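You operate a simulated robot arm through the tools that you are given. There is no shell and no other tool. Be economical: measure what you need, move in short steps, check, and stop when the job is done.

The job below is to be done with a simulated two-armed robot. You get a single attempt, and the scene is never put back.

Task
Put the orange square tub on the top of the teal dust box away on the top of the test bench. Take the lid off the red tin on the top of the wall bench and lay it down there. Take the grey tin from the sack bench top and leave it on the top of the small pallet. Take the grey block on the top of the sample bench and put it away on the top of the gauge bench. Fetch the rust block and set it in the orange tray. Put the blue bag from the top of the sample bench on the back of the sieve rack. Take the lump from the top of the test bench and put it in the blue tray. Do these in any order. Set down upright: grey block, rust block.

Only the result counts: the job must be done as asked and must still hold three seconds after the hand-in. Knocking over, shifting, dropping, spilling or breaking anything else fails it. Lids that push on must go on centred and level and be pressed home; caps that screw on are set level and turned clockwise until they are tight.

Robot
Two 7-joint arms with fingered hands on one trunk, on a base that drives. Base frame: it is fixed to the floor where the robot stands at the start and does not move with it; the origin is under the middle of the robot, x ahead of it, y to its left, z up; the surface under the hand at the start is at about z = 80. Units: cm, rad, N and s.
The left shoulder is at the start at [6, 17.7, 75], the right one opposite. With the tool pointing down near the work surface each hand reaches from about 44 to 96 cm from the robot's upright axis, wherever it stands, measured 20 degrees to its own side. Places, roughly: back of the sieve rack (88x20 cm) [-850, 140, 80]; blue bag [-550, 350, 100]; blue tray [-675, 325, 100]; grey block [-450, 350, 100]; grey tin [-75, 150, 75]; lump (5x4x4 cm) [-630, 340, 90]; orange square tub (6x6x5 cm) [60, 10, 80]; orange tray [-525, 325, 100]; red tin (8x8x5 cm) [80, 100, 90]; rust block [-500, 325, 100]; top of the gauge bench [-820, -430, 90]; top of the small pallet (50x19 cm) [-82, 64, 78]; top of the test bench [-690, 330, 90]. Payload 4 kg a hand.
The tool frame of a hand sits at the grasp point between the pads (the TCP): z along the fingers, y along the line on which they close. The tips reach 3.7 cm beyond it. The gripper opens to 12.4 cm. The gripper's body begins 4.3 cm behind the TCP. The gripper is a hand of 3 fingers: y runs from the thumb to the fingers, the wrist lies at [-1.5, -10.8, -20.2] in the tool frame, and closing takes about 1.5 s.
Orientation is that of the tool frame in the base frame, as [roll, pitch, yaw] about the fixed x, y, z axes, in that order (R = Rz(yaw) Ry(pitch) Rx(roll)). With the fingers straight down and the wrist toward the robot, the tool's x, y and z point along [0, 1, 0], [1, 0, 0] and [0, 0, -1] of the base frame.

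Tools
- The arms move only by the tool apply_moves. It takes "left_targets", "right_targets" or both (then of equal length, played together; a hand with none holds still); each is a list of rows, each an object of numbers (a shift or turn left out is 0, a gripper value left out holds the last): "x", "y", "z": the shift along the tool's x, y, z in units of 200 mm (1.0 is 200 mm); "ax", "ay", "az": the turn, a rotation vector about the tool's x, y, z in units of 60 degrees (1.0 is 60 degrees); "grip": the finger opening in cm, from 0 to 12.4. In form: [{"x": .., "y": .., "z": .., "ax": .., "ay": .., "az": .., "grip": ..}, ...]. A call has 1 to 20 rows; each row is the pose to reach, as a shift and turn from the pose commanded when the call began, along the tool's axes at that moment. A call with a number of a shift or a turn outside -1 to 1 is refused whole. Each row takes 0.2 s and may step no farther than 5 cm and 0.15 rad from the row before; otherwise, or with a gripper value out of range, the whole call is refused. Where a pose cannot be reached the arm comes as near as it can. A force on the tool above 40 N (or 10 N above the force at the start of the call, whichever is more), or a blocked arm, ends the call early, and 0.2 s more pass. The fingers move at their own pace (about 7.2 cm/s each) and stop on an object; they squeeze with about 23 N. The grip force told is the motor's: it shows also when the fingers shut on nothing. Time passes only in rows, and 0.2 s behind the last, so rows that repeat a pose let the fingers close. The reply holds the time, the measured pose of the TCP, the force on the tool along the base axes, the opening and the grip force, in the units named above and with some noise, with the torque about the TCP (base axes, N m) and any sound that the robot's microphone picked up, and new pictures: "views" is both (left out), scene, wrist or none (wrist: the cameras of the hands that moved).
- Cameras (640 x 400 px; columns grow to the right, rows downward): "scene" is now at [1.08, 7.72, 141.37]; the picture's right is [0.89, -0.45, 0.00], its down [-0.26, -0.51, -0.82] and it looks along [0.37, 0.73, -0.58] (base axes); focal length 214 px, centre (320, 200). "left" rides on the left gripper at [-6.4, -7.6, -13.7] in its tool frame; the picture's right is [-0.84, -0.26, 0.48], its down [0.48, -0.76, 0.43] and it looks along [0.26, 0.60, 0.76] (tool axes); focal length 256 px, centre (320, 200). "right" rides on the right gripper at [6.4, -7.6, -13.7] in its tool frame; the picture's right is [-0.84, 0.26, -0.48], its down [-0.48, -0.76, 0.43] and it looks along [-0.25, 0.60, 0.76] (tool axes); focal length 256 px, centre (320, 200). There is no depth. A picture from a camera that has moved, and an enlarged one, comes with that camera's place and axes in the base frame and with its lens.
- lift_body(by): slides the trunk up (or, below 0, down) by that many cm; the arms and the scene camera ride with it, the base frame stays. It gives what a move gives, with no picture.
- base_move(legs): drives the robot by 1 to 6 legs, each [ahead, left, turn to the left] in cm, cm and rad, along the robot's own axes; the way and the turn of a leg run together, so that a leg with both is an arc; at most 150 cm and 3.142 rad a leg. The arms and the cameras ride along, it lands a little off, and it stops where it bumps. It gives what a move gives, and a new picture of the scene camera.
- preshape(shape, hand): the hand has 3 fingers and takes this shape, open, in about a second: jaw (thumb against the fingers, like two jaws); tri (thumb and two fingers); tip (a fingertip pinch); poke (one finger out to press); point (the index stretched); flat (the hand flat); cup (the hand cupped); fist (a fist). The gripper value then closes the fingers along that shape, each until it touches; the sizes above hold for jaw. It gives what a move gives, with no picture.
- aim_head(pan, tilt): turns the head with the scene camera to pan (to the left, within 1.501 rad either way) and tilt (down, from -0.506 to 1.204), counted from straight ahead of the robot. It gives what a move gives, and a new picture of the scene camera.
- close_up(camera, box): a new picture of the part [left, top, right, bottom] of that camera's present view, enlarged. No time passes.
- close_job(): hands the job in; it is judged then, once.

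Work in short steps. Places have to be worked out from the pictures, the camera data and where the tool is seen: move nearer, look again, correct. Check each grasp and each placing, and mend what went wrong. You have 196 turns and 260 pictures in all, those below and enlarged ones among them. Open the grippers and draw the arms clear of the work before you hand the job in, unless the task says otherwise; then end with one line.

The tools are called after ">>>" by a JSON object that holds its "method" and its "body". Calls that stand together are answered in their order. apply_moves: Moves the arms, as the interface text tells. Its arguments: {"type":"object","properties":{"left_targets":{"type":"array","items":{"type":"object","properties":{"x":{"type":"number"},"y":{"type":"number"},"z":{"type":"number"},"ax":{"type":"number"},"ay":{"type":"number"},"az":{"type":"number"},"grip":{"type":"number"}}}},"right_targets":{"type":"array","items":{"type":"object","properties":{"x":{"type":"number"},"y":{"type":"number"},"z":{"type":"number"},"ax":{"type":"number"},"ay":{"type":"number"},"az":{"type":"number"},"grip":{"type":"number"}}}},"views":{"type":"string","enum":["both","scene","wrist","none"]}},"required":[]} The other tools are called the same way: lift_body (by) slides the trunk up or down; preshape (shape, hand) gives the hand a shape; base_move (legs) drives the base; aim_head (pan, tilt) turns the head that bears the scene camera; close_up (camera, box) takes an enlarged picture of a part of a camera's view; close_job () hands the job in.

At the start:

```text
clock: 0.0
left_tool_pos: [33.02, 50.27, 116.18]
left_ee_rot: [-3.141, 0.0, 1.57]
left_wrist_force: [0.3, 0.0, -0.7]
left_torque: [-0.05, -0.01, 0.01]
left_grip_width: 12.36
left_finger_force: 0.0
left_shape: jaw
right_tool_pos: [51.99, 2.71, 114.69]
right_ee_rot: [3.142, -0.001, 1.572]
right_wrist_force: [-0.8, 0.3, 0.4]
right_torque: [0.0, 0.0, -0.02]
right_grip_width: 12.37
right_finger_force: 0.1
right_shape: jaw
trunk travel left (down, up): [-27.5, 31.5]
robot x, y, heading: [-0.04, -0.13, 0.002]
head pan, tilt: [1.101, 0.613]
```

scene: 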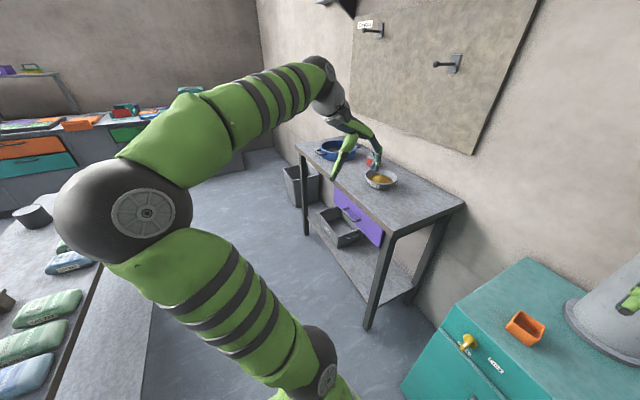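
right: 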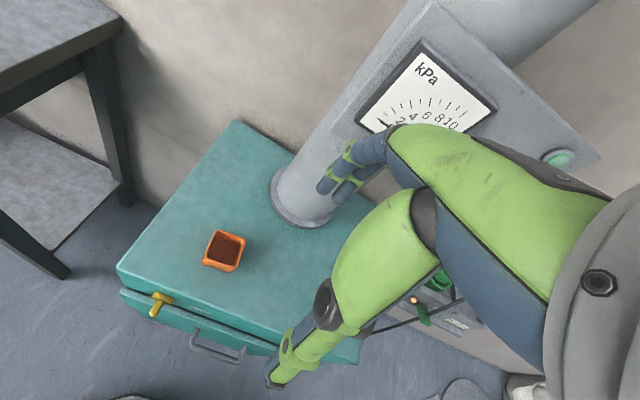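
left: 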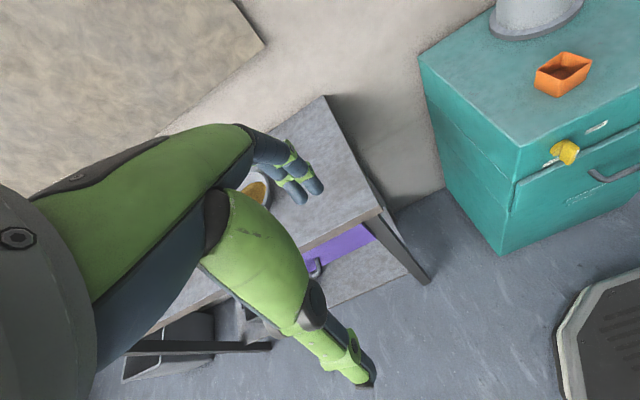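

I judge the tub to be near [60, 7.6]. I'll zoom in on it, and on the bench where the red tin sits.

>>> {"method": "close_up", "body": {"camera": "right", "box": [140, 190, 300, 290]}}

>>> {"method": "close_up", "body": {"camera": "scene", "box": [290, 120, 450, 220]}}

```text
4.00 times, centred on (220, 240) of right
camera zoom: at [44.31, 9.13, 128.44], right [0.26, -0.84, 0.48], down [-0.76, -0.48, -0.43], along [0.6, -0.25, -0.76], focal length 1024 px, centre (720, 40)
```

zoom: 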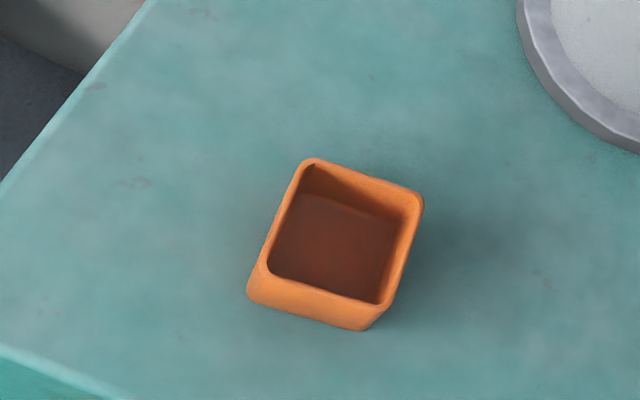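

```text
4.00 times, centred on (370, 170) of scene
camera zoom: at [1.08, 7.72, 141.37], right [0.89, -0.45, 0.0], down [-0.26, -0.51, -0.82], along [0.37, 0.73, -0.58], focal length 858 px, centre (120, 320)
```

zoom: 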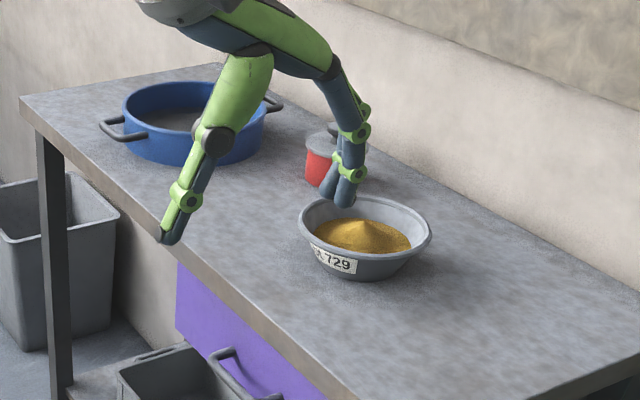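

The tub centre comes out at about [59.9, 7.7], yawed about 0.13 rad, with its rim near z 85. The red tin has a grey knobbed lid. I'll bring the right hand above the tub first.

>>> {"method": "apply_moves", "body": {"right_targets": [{"x": 0.05, "y": 0.08, "z": 0.15, "az": -0.03}, {"x": 0.1, "y": 0.16, "z": 0.3, "az": -0.06}, {"x": 0.15, "y": 0.24, "z": 0.5, "az": -0.09}, {"x": 0.2, "y": 0.32, "z": 0.7, "az": -0.12}, {"x": 0.245, "y": 0.395, "z": 0.9, "az": -0.124}, {"x": 0.245, "y": 0.395, "z": 1.0, "az": -0.124, "grip": 12.4}], "views": "both"}}

```text
clock: 1.4
left_tool_pos: [32.94, 50.26, 116.02]
left_ee_rot: [3.141, 0.0, 1.57]
left_wrist_force: [0.1, 0.6, -0.1]
left_torque: [0.02, 0.0, 0.02]
left_grip_width: 12.36
left_finger_force: 0.0
left_shape: jaw
right_tool_pos: [59.74, 7.76, 94.58]
right_ee_rot: [3.141, 0.0, 1.701]
right_wrist_force: [0.6, -0.5, -0.3]
right_torque: [0.02, 0.02, -0.01]
right_grip_width: 12.37
right_finger_force: 0.2
right_shape: jaw
trunk travel left (down, up): [-27.5, 31.5]
robot x, y, heading: [-0.09, -0.03, -0.002]
head pan, tilt: [1.101, 0.613]
camera scene: at [1.09, 7.72, 141.37], right [0.89, -0.45, 0.0], down [-0.26, -0.51, -0.82], along [0.37, 0.73, -0.58], focal length 214 px, centre (320, 200)
camera right: at [51.35, 13.14, 108.26], right [0.36, -0.8, 0.48], down [-0.69, -0.58, -0.44], along [0.63, -0.18, -0.76], focal length 256 px, centre (320, 200)
```

scene: 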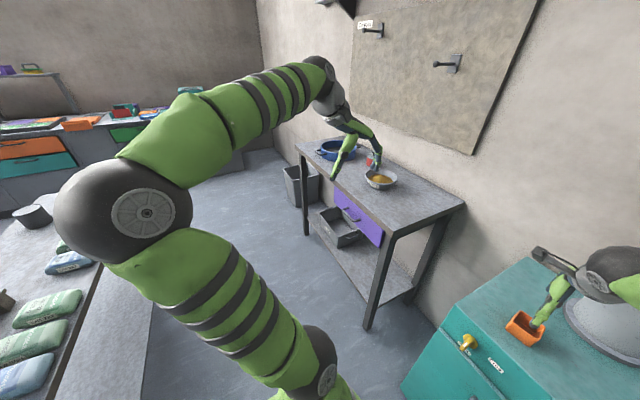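
right: 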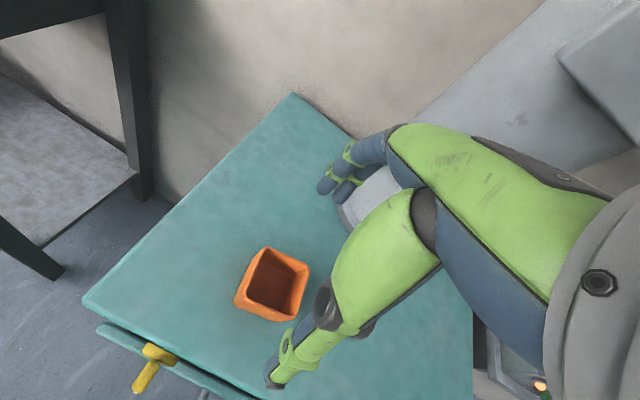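

The tub reads as [59.95, 7.9], centred under the hand. I'll descend to z of about 84.6 and close.

>>> {"method": "apply_moves", "body": {"right_targets": [{"x": 0.005, "y": 0.01, "z": 0.15}, {"x": 0.005, "y": 0.01, "z": 0.3}, {"x": 0.005, "y": 0.01, "z": 0.42}, {"x": 0.005, "y": 0.01, "z": 0.495}, {"x": 0.005, "y": 0.01, "z": 0.495, "grip": 3}, {"x": 0.005, "y": 0.01, "z": 0.495}, {"x": 0.005, "y": 0.01, "z": 0.495}, {"x": 0.005, "y": 0.01, "z": 0.495}, {"x": 0.005, "y": 0.01, "z": 0.495}, {"x": 0.005, "y": 0.01, "z": 0.495}, {"x": 0.005, "y": 0.01, "z": 0.495}], "views": "wrist"}}

```text
clock: 3.8
left_tool_pos: [32.99, 50.32, 116.07]
left_ee_rot: [-3.14, 0.001, 1.571]
left_wrist_force: [-0.3, 1.0, -0.8]
left_torque: [-0.01, -0.04, 0.0]
left_grip_width: 12.35
left_finger_force: 0.1
left_shape: jaw
right_tool_pos: [59.89, 7.78, 84.92]
right_ee_rot: [-3.141, -0.003, 1.7]
right_wrist_force: [-1.3, 0.7, 6.4]
right_torque: [0.02, -0.22, -0.02]
right_grip_width: 6.7
right_finger_force: 23.1
right_shape: jaw
trunk travel left (down, up): [-27.5, 31.5]
robot x, y, heading: [0.07, 0.07, -0.0]
head pan, tilt: [1.101, 0.613]
camera right: at [51.46, 13.18, 98.52], right [0.36, -0.8, 0.48], down [-0.69, -0.58, -0.44], along [0.63, -0.18, -0.76], focal length 256 px, centre (320, 200)
```

right: 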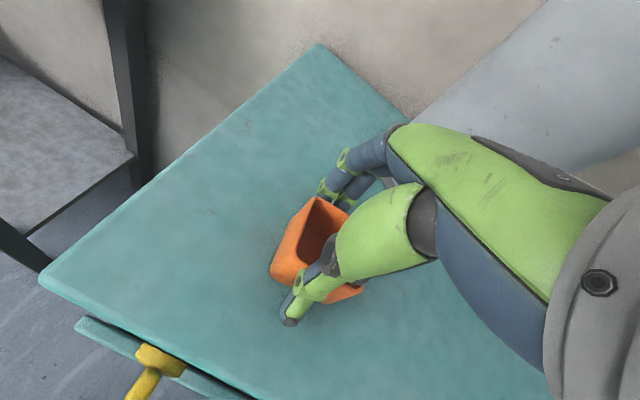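

The tub is gripped at 6.7 cm with 23 N. I'll lift it straight up.

>>> {"method": "apply_moves", "body": {"right_targets": [{"z": -0.03}, {"z": -0.1}, {"z": -0.25}, {"z": -0.45}, {"z": -0.65}, {"z": -0.85}, {"z": -1.0}], "views": "wrist"}}

>>> {"method": "aim_head", "body": {"pan": 0.9, "tilt": 0.75}}

```text
clock: 5.4
left_tool_pos: [32.96, 50.31, 116.15]
left_ee_rot: [-3.141, 0.0, 1.571]
left_wrist_force: [-0.6, -0.8, -1.1]
left_torque: [0.04, 0.01, -0.02]
left_grip_width: 12.36
left_finger_force: 0.0
left_shape: jaw
right_tool_pos: [59.96, 7.82, 104.82]
right_ee_rot: [-3.141, 0.0, 1.701]
right_wrist_force: [-0.1, 0.8, -0.4]
right_torque: [0.0, 0.0, -0.02]
right_grip_width: 6.59
right_finger_force: 22.8
right_shape: jaw
trunk travel left (down, up): [-27.5, 31.5]
robot x, y, heading: [-0.1, -0.29, -0.002]
head pan, tilt: [1.101, 0.613]
camera right: at [51.48, 13.16, 118.58], right [0.36, -0.8, 0.48], down [-0.69, -0.58, -0.44], along [0.63, -0.17, -0.76], focal length 256 px, centre (320, 200)
```

right: 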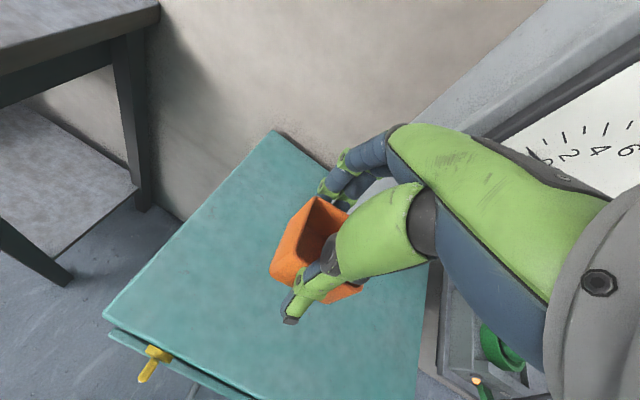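

```text
clock: 6.1
left_tool_pos: [33.01, 50.29, 116.03]
left_ee_rot: [-3.142, -0.001, 1.572]
left_wrist_force: [0.0, 0.1, -0.1]
left_torque: [-0.02, 0.0, -0.03]
left_grip_width: 12.35
left_finger_force: 0.1
left_shape: jaw
right_tool_pos: [59.92, 7.86, 104.87]
right_ee_rot: [3.141, 0.001, 1.698]
right_wrist_force: [0.3, -0.4, -0.1]
right_torque: [0.01, 0.04, 0.04]
right_grip_width: 6.61
right_finger_force: 23.0
right_shape: jaw
trunk travel left (down, up): [-27.5, 31.5]
robot x, y, heading: [0.15, 0.02, 0.001]
head pan, tilt: [0.901, 0.75]
camera scene: at [2.25, 6.37, 140.19], right [0.78, -0.62, 0.0], down [-0.42, -0.53, -0.73], along [0.45, 0.57, -0.68], focal length 214 px, centre (320, 200)
```

scene: 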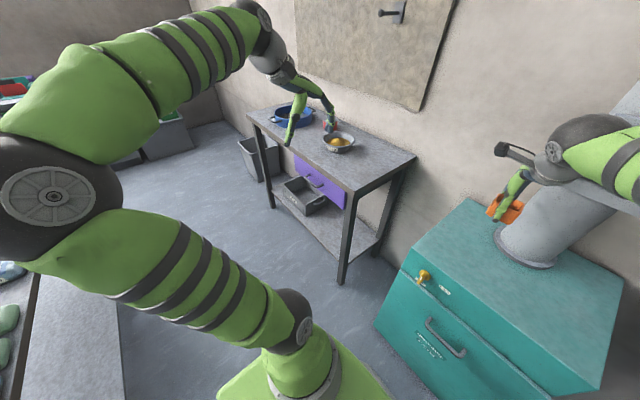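

The tub is held. The wall bench spans roughly x 48–86, y 45–133. I'll pull the right hand back and up before driving left.

>>> {"method": "apply_moves", "body": {"right_targets": [{"z": -0.15, "y": -0.1}, {"z": -0.3, "y": -0.25}, {"z": -0.45, "y": -0.4}, {"z": -0.6, "y": -0.55}, {"z": -0.7, "y": -0.7}, {"z": -0.75, "y": -0.75}], "views": "none"}}

>>> {"method": "base_move", "body": {"legs": [[0, 70, 0]]}}

>>> {"method": "aim_head", "body": {"pan": 0.45, "tilt": 0.7}}

```text
clock: 7.5
left_tool_pos: [33.07, 50.16, 116.09]
left_ee_rot: [3.141, 0.001, 1.572]
left_wrist_force: [0.6, -0.1, 0.1]
left_torque: [-0.02, -0.02, -0.01]
left_grip_width: 12.36
left_finger_force: 0.1
left_shape: jaw
right_tool_pos: [45.19, 5.84, 119.78]
right_ee_rot: [-3.14, 0.001, 1.699]
right_wrist_force: [0.0, 0.4, -1.2]
right_torque: [0.02, 0.0, -0.01]
right_grip_width: 6.6
right_finger_force: 22.9
right_shape: jaw
trunk travel left (down, up): [-27.5, 31.5]
robot x, y, heading: [0.14, -0.19, -0.001]
head pan, tilt: [0.901, 0.75]
```

```text
clock: 11.4
left_tool_pos: [34.44, 120.16, 116.07]
left_ee_rot: [3.14, 0.001, 1.555]
left_wrist_force: [-0.2, 0.7, 0.3]
left_torque: [0.02, -0.03, -0.04]
left_grip_width: 12.33
left_finger_force: 0.0
left_shape: jaw
right_tool_pos: [45.86, 75.75, 119.76]
right_ee_rot: [3.141, 0.001, 1.684]
right_wrist_force: [-0.6, 0.6, 0.1]
right_torque: [0.01, 0.01, -0.02]
right_grip_width: 6.59
right_finger_force: 22.8
right_shape: jaw
trunk travel left (down, up): [-27.5, 31.5]
robot x, y, heading: [0.68, 70.21, -0.017]
head pan, tilt: [0.901, 0.75]
camera scene: at [2.9, 76.74, 140.19], right [0.77, -0.63, 0.0], down [-0.43, -0.53, -0.73], along [0.46, 0.57, -0.68], focal length 214 px, centre (320, 200)
```

scene: 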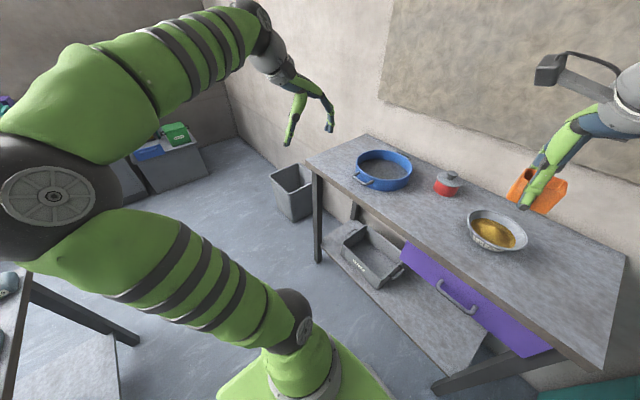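

```text
clock: 12.3
left_tool_pos: [34.34, 120.09, 116.06]
left_ee_rot: [-3.141, -0.001, 1.555]
left_wrist_force: [-0.9, -0.3, -0.9]
left_torque: [0.03, 0.0, -0.01]
left_grip_width: 12.36
left_finger_force: 0.1
left_shape: jaw
right_tool_pos: [45.93, 75.61, 119.71]
right_ee_rot: [-3.14, -0.002, 1.685]
right_wrist_force: [0.0, -0.4, -0.2]
right_torque: [-0.01, -0.01, 0.02]
right_grip_width: 6.59
right_finger_force: 23.5
right_shape: jaw
trunk travel left (down, up): [-27.5, 31.5]
robot x, y, heading: [0.95, 70.52, -0.015]
head pan, tilt: [0.45, 0.7]
camera scene: at [5.36, 73.89, 140.61], right [0.42, -0.91, 0.0], down [-0.58, -0.27, -0.76], along [0.69, 0.32, -0.64], focal length 214 px, centre (320, 200)
```

scene: 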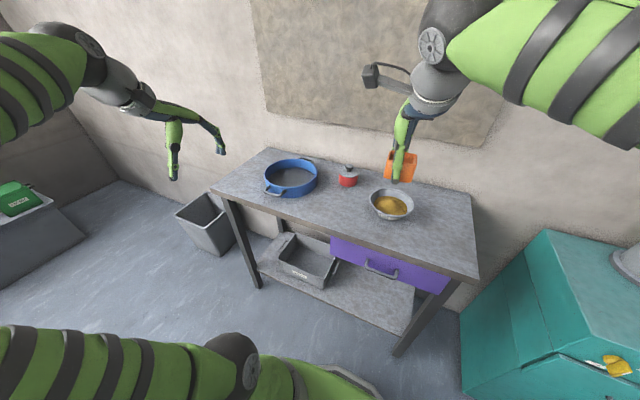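

The red tin is near [74.5, 94]. I'll bring the left hand toward it in short steps.

>>> {"method": "apply_moves", "body": {"left_targets": [{"x": -0.15, "y": 0.15}, {"x": -0.3, "y": 0.3}, {"x": -0.45, "y": 0.45}, {"x": -0.6, "y": 0.6}, {"x": -0.75, "y": 0.75}, {"x": -0.9, "y": 0.9}, {"x": -1.0, "y": 1.0}], "views": "none"}}

>>> {"method": "apply_moves", "body": {"left_targets": [{"x": -0.1, "y": 0.15, "z": 0.1}, {"x": -0.2, "y": 0.3, "z": 0.2}, {"x": -0.3, "y": 0.45, "z": 0.3}, {"x": -0.3, "y": 0.6, "z": 0.35}], "views": "wrist"}}

```text
clock: 13.9
left_tool_pos: [54.07, 99.54, 116.19]
left_ee_rot: [3.14, 0.0, 1.554]
left_wrist_force: [0.3, -0.8, 0.5]
left_torque: [0.01, 0.0, 0.02]
left_grip_width: 12.37
left_finger_force: 0.2
left_shape: jaw
right_tool_pos: [45.95, 75.61, 119.76]
right_ee_rot: [-3.142, 0.001, 1.683]
right_wrist_force: [0.2, 0.1, 0.0]
right_torque: [-0.01, 0.05, 0.01]
right_grip_width: 6.59
right_finger_force: 23.1
right_shape: jaw
trunk travel left (down, up): [-27.5, 31.5]
robot x, y, heading: [0.53, 70.22, -0.019]
head pan, tilt: [0.45, 0.7]
```

```text
clock: 14.9
left_tool_pos: [65.96, 93.69, 108.87]
left_ee_rot: [-3.141, -0.001, 1.555]
left_wrist_force: [0.1, -0.3, 1.2]
left_torque: [-0.03, -0.04, -0.01]
left_grip_width: 12.37
left_finger_force: 0.1
left_shape: jaw
right_tool_pos: [45.92, 75.54, 119.68]
right_ee_rot: [-3.14, 0.001, 1.686]
right_wrist_force: [-0.2, -0.2, -0.7]
right_torque: [0.02, 0.03, 0.0]
right_grip_width: 6.57
right_finger_force: 22.7
right_shape: jaw
trunk travel left (down, up): [-27.5, 31.5]
robot x, y, heading: [0.39, 70.12, -0.015]
head pan, tilt: [0.45, 0.7]
camera left: at [58.32, 87.34, 122.4], right [-0.27, -0.83, -0.48], down [-0.75, 0.49, -0.43], along [0.6, 0.25, -0.76], focal length 256 px, centre (320, 200)
```

left: 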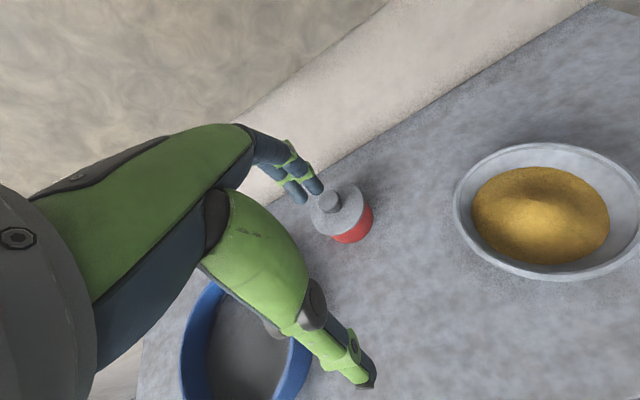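

The tin is near [77, 95]. I'll zoom in to measure the lid and knob, and view it from the scene camera as well.

>>> {"method": "close_up", "body": {"camera": "left", "box": [280, 165, 400, 255]}}

>>> {"method": "close_up", "body": {"camera": "scene", "box": [290, 130, 410, 220]}}

```text
4.44 times, centred on (340, 210) of left
camera zoom: at [58.32, 87.34, 122.4], right [-0.27, -0.83, -0.48], down [-0.75, 0.49, -0.43], along [0.6, 0.25, -0.76], focal length 1138 px, centre (231, 156)
```

zoom: 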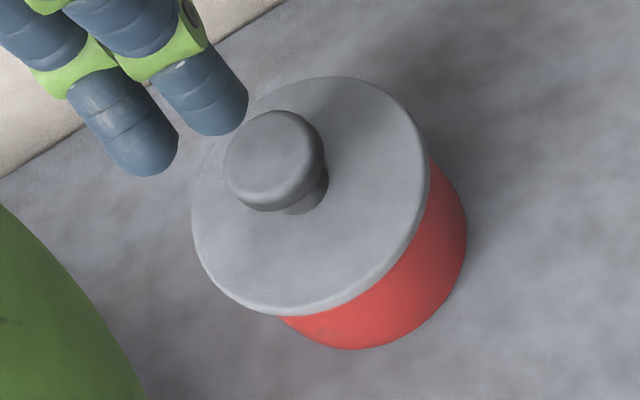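

```text
4.44 times, centred on (350, 175) of scene
camera zoom: at [5.4, 73.88, 140.61], right [0.42, -0.91, 0.0], down [-0.58, -0.27, -0.76], along [0.69, 0.32, -0.64], focal length 953 px, centre (187, 311)
```

zoom: 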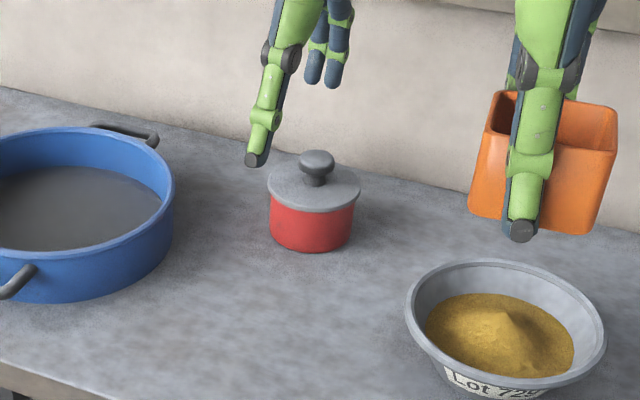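

Combining both cameras, the knob is about 3 cm wide at about [77.5, 94.5], with its top at z of about 96–97.5. The wall is at x of about 86.5, so I'll narrow the grip to 7 cm and hover closer to refine.

>>> {"method": "apply_moves", "body": {"left_targets": [{"grip": 7, "y": 0.1}, {"x": 0.02, "y": 0.25, "z": 0.0}, {"x": 0.04, "y": 0.4, "z": 0.05}, {"x": 0.05, "y": 0.5, "z": 0.1}, {"x": 0.05, "y": 0.575, "z": 0.15}, {"x": 0.05, "y": 0.575, "z": 0.2}], "views": "both"}}

```text
clock: 16.3
left_tool_pos: [77.44, 94.52, 105.06]
left_ee_rot: [-3.142, 0.001, 1.556]
left_wrist_force: [-0.1, 0.3, -0.2]
left_torque: [-0.01, 0.0, 0.0]
left_grip_width: 7.02
left_finger_force: 0.0
left_shape: jaw
right_tool_pos: [45.91, 75.64, 119.8]
right_ee_rot: [-3.14, 0.001, 1.685]
right_wrist_force: [-0.8, 0.1, -0.5]
right_torque: [0.0, -0.01, 0.03]
right_grip_width: 6.6
right_finger_force: 23.1
right_shape: jaw
trunk travel left (down, up): [-27.5, 31.5]
robot x, y, heading: [1.01, 70.6, -0.016]
head pan, tilt: [0.45, 0.7]
camera scene: at [5.38, 73.88, 140.61], right [0.42, -0.91, 0.0], down [-0.58, -0.27, -0.76], along [0.69, 0.32, -0.64], focal length 214 px, centre (320, 200)
camera left: at [69.85, 88.25, 118.64], right [-0.27, -0.83, -0.48], down [-0.75, 0.5, -0.43], along [0.6, 0.25, -0.76], focal length 256 px, centre (320, 200)
```

scene: 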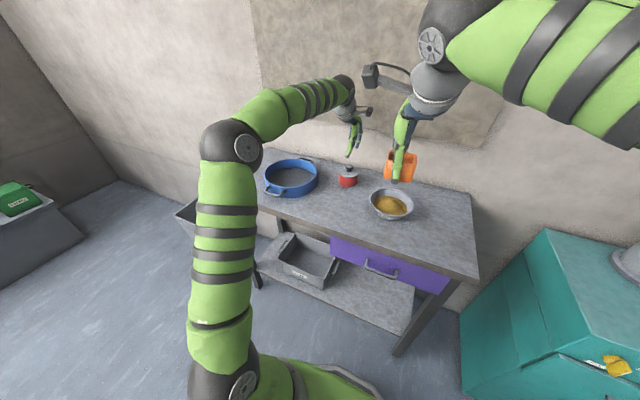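
left: 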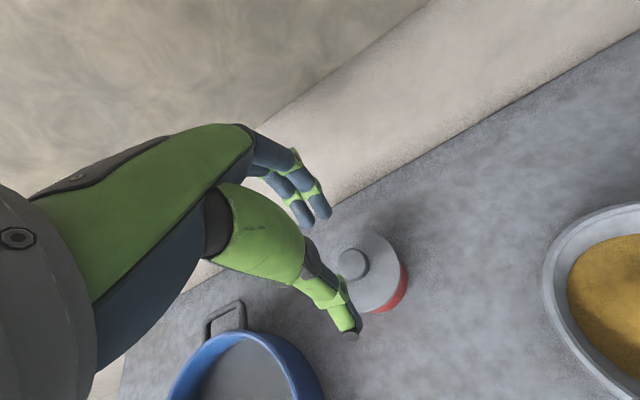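

The knob triangulates to about [79.5, 95.3, 94]. I'll shift over it and go down a little to compare.

>>> {"method": "apply_moves", "body": {"left_targets": [{"x": 0.02, "y": 0.09, "z": 0.05}, {"x": 0.04, "y": 0.1, "z": 0.15}, {"x": 0.04, "y": 0.1, "z": 0.2}], "views": "wrist"}}

>>> {"method": "close_up", "body": {"camera": "scene", "box": [290, 90, 410, 210]}}

```text
clock: 17.1
left_tool_pos: [79.49, 95.26, 100.96]
left_ee_rot: [-3.141, 0.0, 1.552]
left_wrist_force: [-0.6, -0.4, -0.3]
left_torque: [-0.04, 0.03, 0.0]
left_grip_width: 7.03
left_finger_force: 0.0
left_shape: jaw
right_tool_pos: [45.92, 75.57, 119.76]
right_ee_rot: [3.14, 0.001, 1.683]
right_wrist_force: [-0.1, -0.9, -0.2]
right_torque: [-0.01, -0.01, 0.01]
right_grip_width: 6.58
right_finger_force: 22.9
right_shape: jaw
trunk travel left (down, up): [-27.5, 31.5]
robot x, y, heading: [0.28, 70.19, -0.014]
head pan, tilt: [0.45, 0.7]
camera left: at [71.8, 89.03, 114.52], right [-0.27, -0.83, -0.48], down [-0.75, 0.5, -0.43], along [0.6, 0.25, -0.76], focal length 256 px, centre (320, 200)
```

left: 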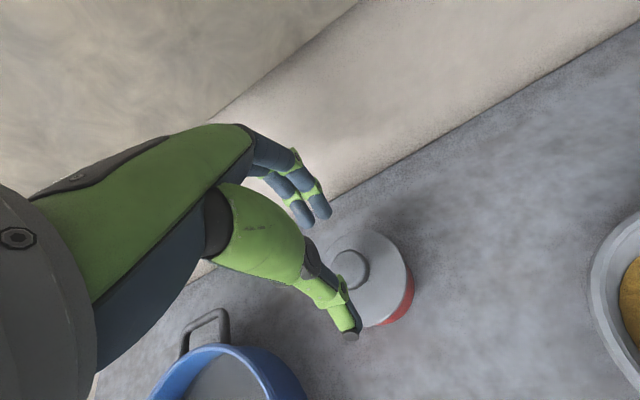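

```text
3.33 times, centred on (350, 150) of scene
camera zoom: at [5.36, 73.88, 140.61], right [0.42, -0.91, 0.0], down [-0.58, -0.27, -0.76], along [0.69, 0.32, -0.64], focal length 715 px, centre (220, 367)
```

zoom: 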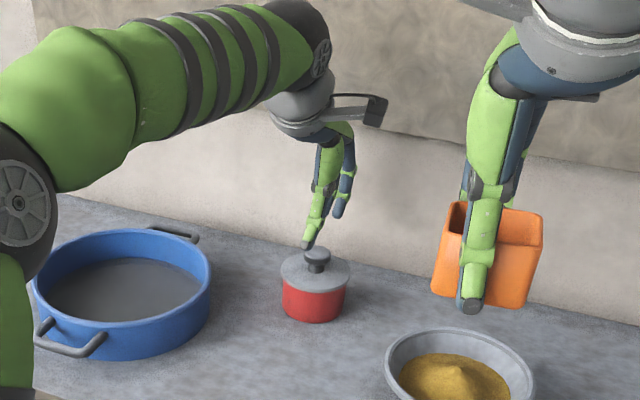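

The knob lines up under the grasp axis with its top at about z 94. I'll descend to about 96.3 and look.

>>> {"method": "apply_moves", "body": {"left_targets": [{"z": 0.1}, {"z": 0.17}, {"z": 0.23}], "views": "wrist"}}

>>> {"method": "close_up", "body": {"camera": "scene", "box": [320, 130, 380, 190]}}

```text
clock: 17.9
left_tool_pos: [79.42, 95.19, 96.51]
left_ee_rot: [-3.141, 0.0, 1.555]
left_wrist_force: [0.4, -0.6, 0.4]
left_torque: [-0.01, -0.03, 0.0]
left_grip_width: 7.06
left_finger_force: 0.0
left_shape: jaw
right_tool_pos: [45.81, 75.62, 119.76]
right_ee_rot: [3.142, -0.001, 1.685]
right_wrist_force: [-0.6, 0.3, -0.4]
right_torque: [-0.01, 0.02, 0.0]
right_grip_width: 6.6
right_finger_force: 22.8
right_shape: jaw
trunk travel left (down, up): [-27.5, 31.5]
robot x, y, heading: [0.61, 70.42, -0.013]
head pan, tilt: [0.45, 0.7]
camera left: at [71.71, 88.95, 109.93], right [-0.27, -0.83, -0.48], down [-0.75, 0.49, -0.43], along [0.6, 0.25, -0.76], focal length 256 px, centre (320, 200)
```

left: 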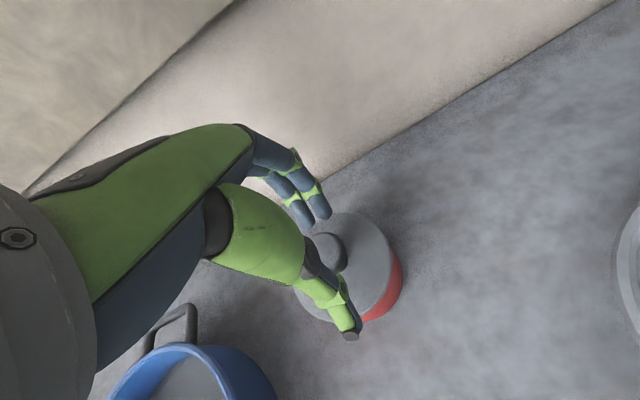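

```text
6.67 times, centred on (350, 160) of scene
camera zoom: at [5.37, 73.88, 140.61], right [0.42, -0.91, 0.0], down [-0.58, -0.27, -0.76], along [0.69, 0.32, -0.64], focal length 1430 px, centre (120, 467)
```

zoom: 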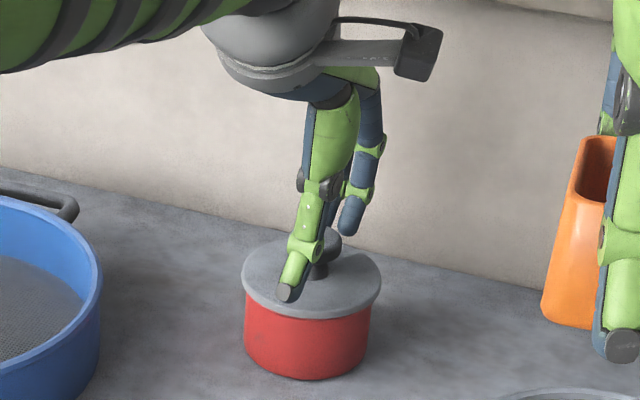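

The knob sits between the thumb and fingers. I'll shift 0.4 cm ahead, go 0.4 cm lower and close on the knob.

>>> {"method": "apply_moves", "body": {"left_targets": [{"z": 0.02, "y": 0.02}, {"z": 0.025, "y": 0.02, "grip": 1}, {"z": 0.025, "y": 0.02}, {"z": 0.025, "y": 0.02}, {"z": 0.025, "y": 0.02}, {"z": 0.025, "y": 0.02}, {"z": 0.025, "y": 0.02}], "views": "wrist"}}

>>> {"method": "close_up", "body": {"camera": "scene", "box": [320, 130, 380, 190]}}

```text
clock: 19.5
left_tool_pos: [79.83, 95.15, 96.01]
left_ee_rot: [-3.141, 0.0, 1.555]
left_wrist_force: [0.3, -0.3, -0.5]
left_torque: [0.01, 0.04, 0.02]
left_grip_width: 3.15
left_finger_force: 23.3
left_shape: jaw
right_tool_pos: [45.86, 75.61, 119.9]
right_ee_rot: [-3.141, 0.0, 1.685]
right_wrist_force: [0.0, -0.3, -0.7]
right_torque: [0.0, 0.03, -0.01]
right_grip_width: 6.6
right_finger_force: 23.1
right_shape: jaw
trunk travel left (down, up): [-27.5, 31.5]
robot x, y, heading: [0.54, 70.73, -0.016]
head pan, tilt: [0.45, 0.7]
camera left: at [72.11, 89.0, 109.5], right [-0.27, -0.83, -0.48], down [-0.75, 0.5, -0.43], along [0.6, 0.25, -0.76], focal length 256 px, centre (320, 200)
```

left: 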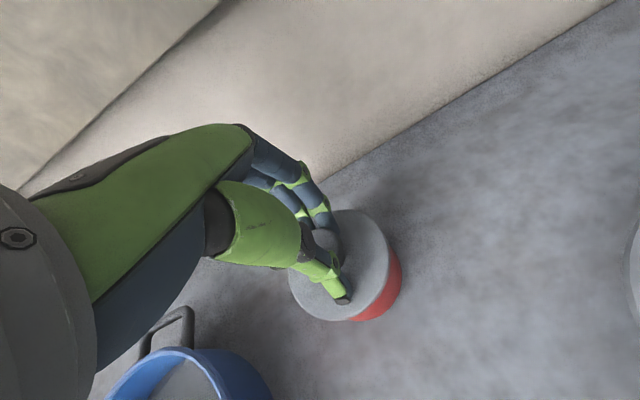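

```text
6.67 times, centred on (350, 160) of scene
camera zoom: at [5.37, 73.88, 140.61], right [0.42, -0.91, 0.0], down [-0.58, -0.27, -0.76], along [0.69, 0.32, -0.64], focal length 1430 px, centre (120, 467)
```

zoom: 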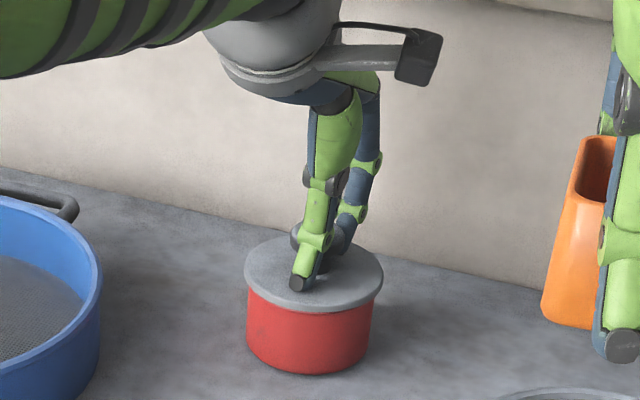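

The knob is gripped at 3.15 cm. I'll lift slowly by 3 cm and check that the tin stays down.

>>> {"method": "apply_moves", "body": {"left_targets": [{"z": -0.02}, {"z": -0.04}, {"z": -0.07}, {"z": -0.1}, {"z": -0.15}], "views": "none"}}

>>> {"method": "close_up", "body": {"camera": "scene", "box": [310, 120, 400, 210]}}

```text
clock: 20.7
left_tool_pos: [79.88, 95.28, 99.03]
left_ee_rot: [-3.141, -0.001, 1.555]
left_wrist_force: [-0.8, 0.2, -1.0]
left_torque: [0.02, 0.03, 0.01]
left_grip_width: 3.11
left_finger_force: 23.5
left_shape: jaw
right_tool_pos: [45.99, 75.53, 119.86]
right_ee_rot: [-3.141, 0.001, 1.685]
right_wrist_force: [-0.2, -0.1, -0.7]
right_torque: [0.0, 0.02, 0.05]
right_grip_width: 6.6
right_finger_force: 23.0
right_shape: jaw
trunk travel left (down, up): [-27.5, 31.5]
robot x, y, heading: [0.68, 70.25, -0.014]
head pan, tilt: [0.45, 0.7]
```

```text
4.44 times, centred on (355, 165) of scene
camera zoom: at [5.38, 73.88, 140.61], right [0.42, -0.91, 0.0], down [-0.58, -0.27, -0.76], along [0.69, 0.32, -0.64], focal length 953 px, centre (164, 356)
```

zoom: 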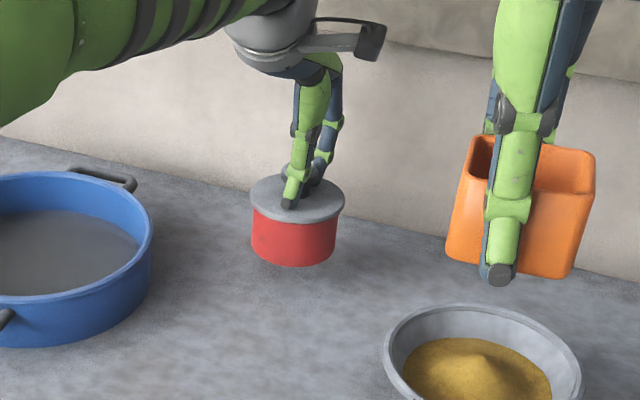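

The tin rose with its lid, so the lid is a push fit and the tin must be held by the other hand. I'll set the tin back down where it stood, release it and rise.

>>> {"method": "apply_moves", "body": {"left_targets": [{"z": 0.05}, {"z": 0.1}, {"z": 0.13}, {"z": 0.15}, {"z": 0.15, "grip": 7}, {"z": 0.15}, {"z": 0.15}, {"z": 0.15}, {"z": 0.1}, {"z": 0.0}, {"z": -0.2}, {"z": -0.4}], "views": "both"}}

```text
clock: 23.3
left_tool_pos: [79.85, 95.25, 106.96]
left_ee_rot: [-3.141, 0.001, 1.556]
left_wrist_force: [-0.6, -0.2, 0.5]
left_torque: [0.0, 0.0, -0.02]
left_grip_width: 6.96
left_finger_force: 0.0
left_shape: jaw
right_tool_pos: [45.8, 75.48, 119.89]
right_ee_rot: [-3.14, 0.002, 1.683]
right_wrist_force: [0.4, -0.4, -0.6]
right_torque: [-0.02, 0.03, -0.04]
right_grip_width: 6.57
right_finger_force: 23.6
right_shape: jaw
trunk travel left (down, up): [-27.5, 31.5]
robot x, y, heading: [1.01, 70.77, -0.017]
head pan, tilt: [0.45, 0.7]
camera scene: at [5.36, 73.86, 140.61], right [0.42, -0.91, 0.0], down [-0.58, -0.27, -0.76], along [0.69, 0.32, -0.64], focal length 214 px, centre (320, 200)
camera left: at [72.2, 89.03, 120.51], right [-0.27, -0.83, -0.48], down [-0.75, 0.5, -0.43], along [0.6, 0.25, -0.76], focal length 256 px, centre (320, 200)
```

scene: 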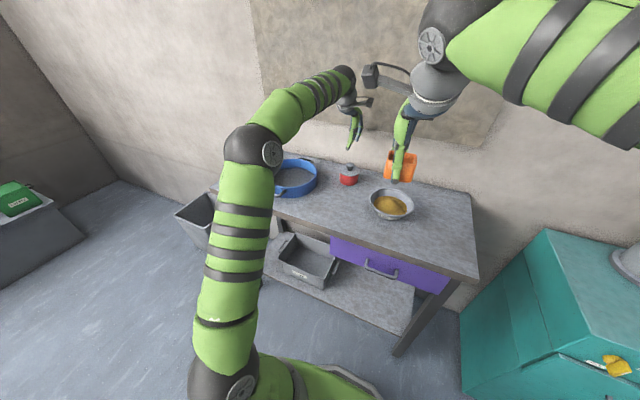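
left: 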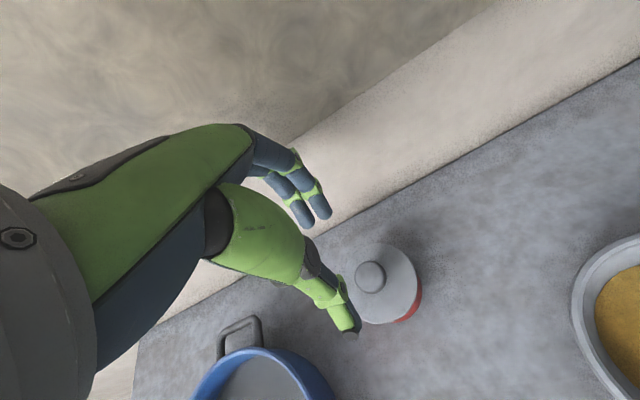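

The tin is back upright. Now I'll move the tub over the free right part of the bench, near [62, 55], to park it for a while.

>>> {"method": "apply_moves", "body": {"right_targets": [{"x": -0.2}, {"x": -0.4}, {"x": -0.6}, {"x": -0.8, "y": 0.1}, {"x": -0.9, "y": 0.3}, {"x": -0.92, "y": 0.5}, {"x": -0.94, "y": 0.7, "z": 0.1}, {"x": -0.94, "y": 0.8, "z": 0.3}, {"x": -0.94, "y": 0.8, "z": 0.5}, {"x": -0.94, "y": 0.8, "z": 0.7}], "views": "both"}}

```text
clock: 25.5
left_tool_pos: [79.93, 95.29, 106.88]
left_ee_rot: [-3.139, 0.001, 1.555]
left_wrist_force: [0.4, -0.9, -0.6]
left_torque: [0.01, -0.02, -0.03]
left_grip_width: 6.97
left_finger_force: 0.0
left_shape: jaw
right_tool_pos: [64.08, 58.62, 105.75]
right_ee_rot: [3.141, -0.002, 1.683]
right_wrist_force: [-0.3, 0.1, -0.5]
right_torque: [0.0, -0.02, 0.01]
right_grip_width: 6.55
right_finger_force: 23.4
right_shape: jaw
trunk travel left (down, up): [-27.5, 31.5]
robot x, y, heading: [0.32, 70.32, -0.016]
head pan, tilt: [0.45, 0.7]
camera scene: at [5.38, 73.87, 140.62], right [0.42, -0.91, 0.0], down [-0.58, -0.27, -0.76], along [0.69, 0.32, -0.64], focal length 214 px, centre (320, 200)
camera right: at [55.77, 64.17, 119.45], right [0.35, -0.8, 0.48], down [-0.7, -0.57, -0.44], along [0.62, -0.18, -0.76], focal length 256 px, centre (320, 200)
```

scene: 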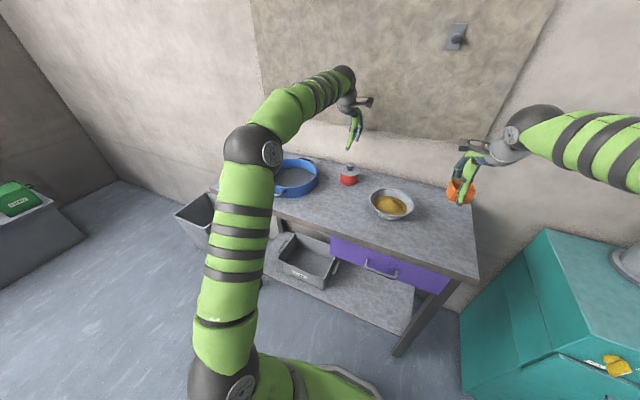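
right: 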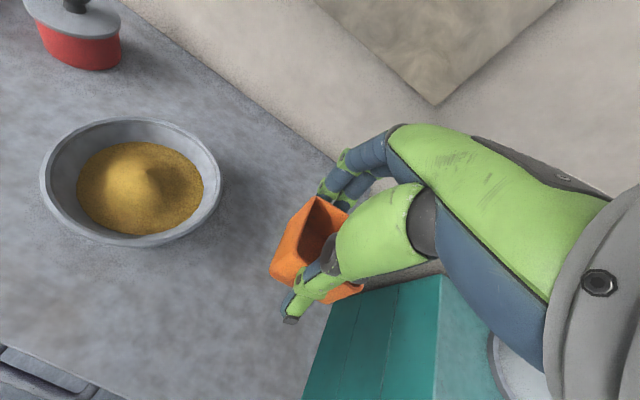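

The parking spot under the tub is free, with the bowl at y 75 and the bench edge near y 48. I'll lower until contact.

>>> {"method": "apply_moves", "body": {"right_targets": [{"z": 0.2}, {"z": 0.4}, {"z": 0.53}, {"z": 0.57}, {"z": 0.6}, {"z": 0.62}, {"z": 0.64}, {"z": 0.66}, {"z": 0.68}, {"z": 0.7}], "views": "wrist"}}

```text
clock: 27.7
left_tool_pos: [79.88, 95.3, 106.83]
left_ee_rot: [-3.141, -0.001, 1.556]
left_wrist_force: [-0.3, 0.8, -0.3]
left_torque: [0.01, 0.01, -0.03]
left_grip_width: 6.96
left_finger_force: 0.0
left_shape: jaw
right_tool_pos: [64.05, 58.73, 91.68]
right_ee_rot: [-3.141, -0.001, 1.683]
right_wrist_force: [-0.8, 0.1, -0.8]
right_torque: [0.0, 0.0, 0.0]
right_grip_width: 6.55
right_finger_force: 23.4
right_shape: jaw
trunk travel left (down, up): [-27.5, 31.5]
robot x, y, heading: [0.49, 70.11, -0.017]
head pan, tilt: [0.45, 0.7]
camera right: at [55.65, 64.19, 105.39], right [0.35, -0.8, 0.48], down [-0.7, -0.57, -0.43], along [0.62, -0.19, -0.76], focal length 256 px, centre (320, 200)
```

right: 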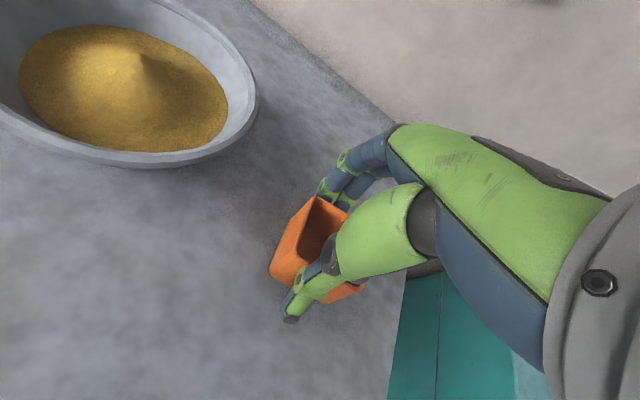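

No contact yet; I'll continue down in small steps.

>>> {"method": "apply_moves", "body": {"right_targets": [{"z": 0.02}, {"z": 0.04}, {"z": 0.06}, {"z": 0.08}, {"z": 0.1}, {"z": 0.12}, {"z": 0.14}, {"z": 0.16}, {"z": 0.18}, {"z": 0.2}], "views": "wrist"}}

```text
clock: 28.9
left_tool_pos: [79.78, 95.2, 107.08]
left_ee_rot: [3.14, 0.001, 1.556]
left_wrist_force: [0.7, -0.1, -0.7]
left_torque: [-0.02, 0.0, 0.0]
left_grip_width: 6.98
left_finger_force: 0.0
left_shape: jaw
right_tool_pos: [64.14, 58.94, 90.6]
right_ee_rot: [3.124, -0.005, 1.687]
right_wrist_force: [-4.2, -2.9, 22.2]
right_torque: [0.05, -0.6, -0.04]
right_grip_width: 6.73
right_finger_force: 23.1
right_shape: jaw
trunk travel left (down, up): [-27.5, 31.5]
robot x, y, heading: [0.53, 70.58, -0.016]
head pan, tilt: [0.45, 0.7]
stopped in row 6 (right hand): the force on the tool passed its limit at 43 N (the readings are from after the stop); the commanded pose is now the measured one
camera right: at [55.57, 64.27, 104.22], right [0.34, -0.81, 0.48], down [-0.69, -0.56, -0.45], along [0.63, -0.18, -0.75], focal length 256 px, centre (320, 200)
```

right: 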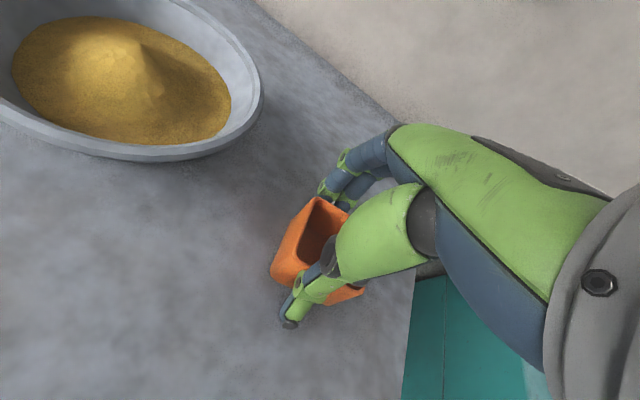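

Contact came at TCP z of about 90.9, so the bench top is at about z 86. I'll release the tub and rise.

>>> {"method": "apply_moves", "body": {"right_targets": [{"z": -0.01}, {"z": -0.015, "grip": 12.4}, {"z": -0.015}, {"z": -0.015}, {"z": -0.015}, {"z": -0.015}, {"z": -0.15}, {"z": -0.35}, {"z": -0.6}, {"z": -0.8}], "views": "wrist"}}

```text
clock: 31.1
left_tool_pos: [79.79, 95.29, 106.92]
left_ee_rot: [-3.141, 0.0, 1.553]
left_wrist_force: [-0.6, -1.2, -0.1]
left_torque: [-0.03, -0.02, 0.01]
left_grip_width: 6.97
left_finger_force: 0.1
left_shape: jaw
right_tool_pos: [63.98, 58.81, 106.35]
right_ee_rot: [3.133, -0.003, 1.685]
right_wrist_force: [0.2, -0.9, -0.2]
right_torque: [0.0, -0.01, 0.03]
right_grip_width: 12.4
right_finger_force: 0.1
right_shape: jaw
trunk travel left (down, up): [-27.5, 31.5]
robot x, y, heading: [0.48, 70.55, -0.014]
head pan, tilt: [0.45, 0.7]
camera right: at [55.5, 64.27, 119.96], right [0.35, -0.81, 0.48], down [-0.7, -0.56, -0.44], along [0.63, -0.18, -0.76], focal length 256 px, centre (320, 200)
```

right: 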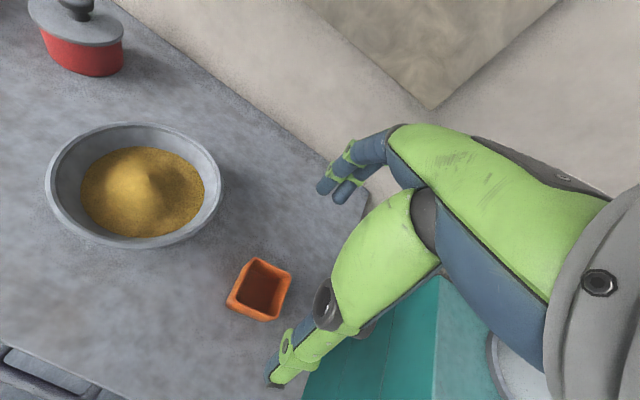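

The tub is parked. Next I'll yaw the left hand about -30° so its wrist lies to the left. At the same time I'll raise and yaw the right hand, ready for a slanted grip on the tin body.

>>> {"method": "apply_moves", "body": {"left_targets": [{"az": 0.1, "z": -0.05}, {"az": 0.2, "z": -0.1}, {"az": 0.3, "z": -0.1}, {"az": 0.4, "z": -0.1}, {"az": 0.5, "z": -0.1}], "right_targets": [{"x": 0.1, "z": -0.12, "az": 0.12}, {"x": 0.25, "z": -0.25, "az": 0.24}, {"x": 0.4, "z": -0.35, "az": 0.37}, {"x": 0.55, "z": -0.42, "az": 0.49}, {"x": 0.66, "z": -0.45, "az": 0.609}], "views": "wrist"}}

```text
clock: 32.3
left_tool_pos: [79.95, 95.39, 108.9]
left_ee_rot: [-3.141, -0.002, 1.03]
left_wrist_force: [0.9, 0.5, 0.8]
left_torque: [-0.02, 0.0, 0.03]
left_grip_width: 6.96
left_finger_force: 0.1
left_shape: jaw
right_tool_pos: [62.57, 71.94, 115.22]
right_ee_rot: [3.136, -0.009, 1.042]
right_wrist_force: [0.7, -0.9, -0.1]
right_torque: [-0.02, 0.0, -0.01]
right_grip_width: 12.36
right_finger_force: 0.1
right_shape: jaw
trunk travel left (down, up): [-27.5, 31.5]
robot x, y, heading: [0.63, 70.37, -0.013]
head pan, tilt: [0.45, 0.7]
camera right: at [59.04, 81.17, 128.89], right [-0.2, -0.85, 0.48], down [-0.9, -0.03, -0.44], along [0.39, -0.52, -0.76], focal length 256 px, centre (320, 200)
camera left: at [70.12, 93.81, 122.45], right [-0.65, -0.59, -0.48], down [-0.4, 0.81, -0.44], along [0.64, -0.09, -0.76], focal length 256 px, centre (320, 200)
```

right: 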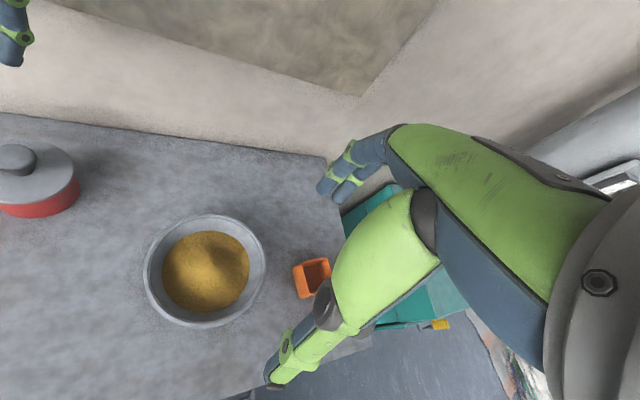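
left: 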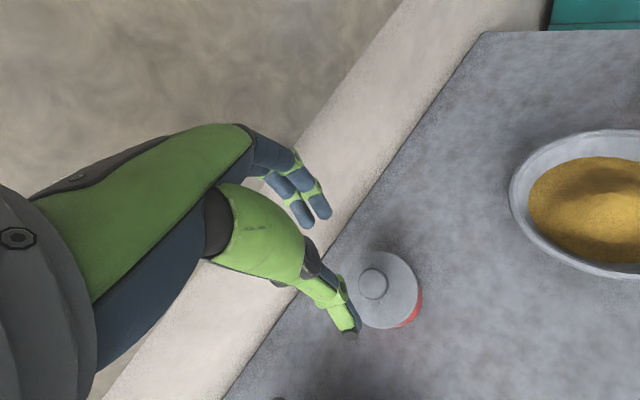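

The knob is at about [80.7, 95.3]. Next to the wall there is too little room for a second hand, so I'll carry the tin by its lid a few cm forward to open bench. First I tilt the left hand and come down over the knob.

>>> {"method": "apply_moves", "body": {"left_targets": [{"ay": -0.1, "x": 0.02, "y": 0.02, "z": 0.1}, {"ay": -0.2, "x": 0.047, "y": 0.033, "z": 0.25}, {"ay": -0.25, "x": 0.047, "y": 0.033, "z": 0.4}, {"ay": -0.25, "x": 0.047, "y": 0.033, "z": 0.5}], "views": "wrist"}}

>>> {"method": "close_up", "body": {"camera": "scene", "box": [310, 120, 400, 210]}}

```text
clock: 33.3
left_tool_pos: [80.93, 95.64, 98.79]
left_ee_rot: [-3.142, 0.261, 1.032]
left_wrist_force: [-0.3, -0.1, -0.1]
left_torque: [-0.02, 0.01, -0.01]
left_grip_width: 6.97
left_finger_force: 0.1
left_shape: jaw
right_tool_pos: [62.49, 71.88, 115.22]
right_ee_rot: [3.137, -0.008, 1.049]
right_wrist_force: [0.3, 0.0, -0.2]
right_torque: [-0.03, 0.01, 0.01]
right_grip_width: 12.37
right_finger_force: 0.2
right_shape: jaw
trunk travel left (down, up): [-27.5, 31.5]
robot x, y, heading: [-0.03, 70.3, -0.018]
head pan, tilt: [0.45, 0.7]
camera left: at [73.05, 97.39, 113.57], right [-0.7, -0.67, -0.25], down [-0.47, 0.69, -0.55], along [0.54, -0.26, -0.8], focal length 256 px, centre (320, 200)
```

left: 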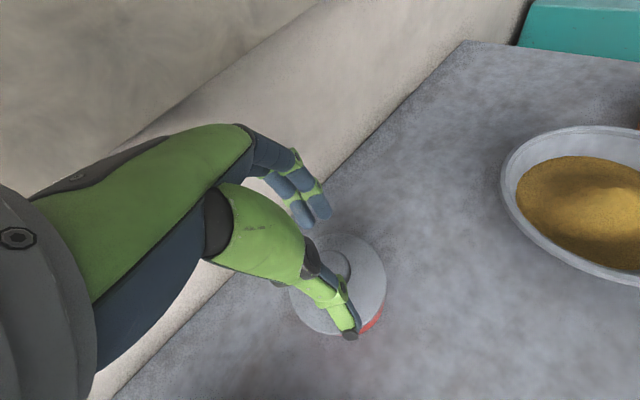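

```text
4.44 times, centred on (355, 165) of scene
camera zoom: at [5.37, 73.87, 140.61], right [0.42, -0.91, 0.0], down [-0.58, -0.27, -0.76], along [0.69, 0.32, -0.64], focal length 953 px, centre (164, 356)
```

zoom: 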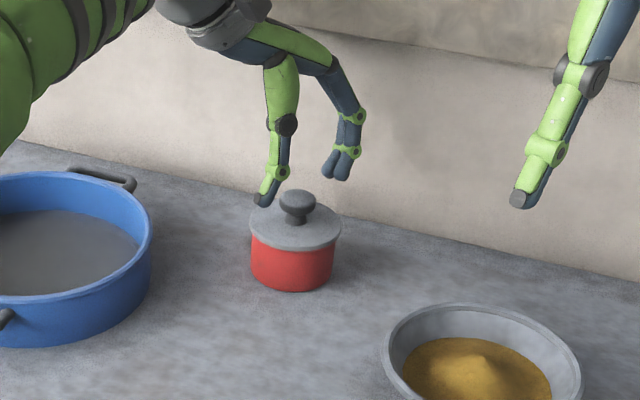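

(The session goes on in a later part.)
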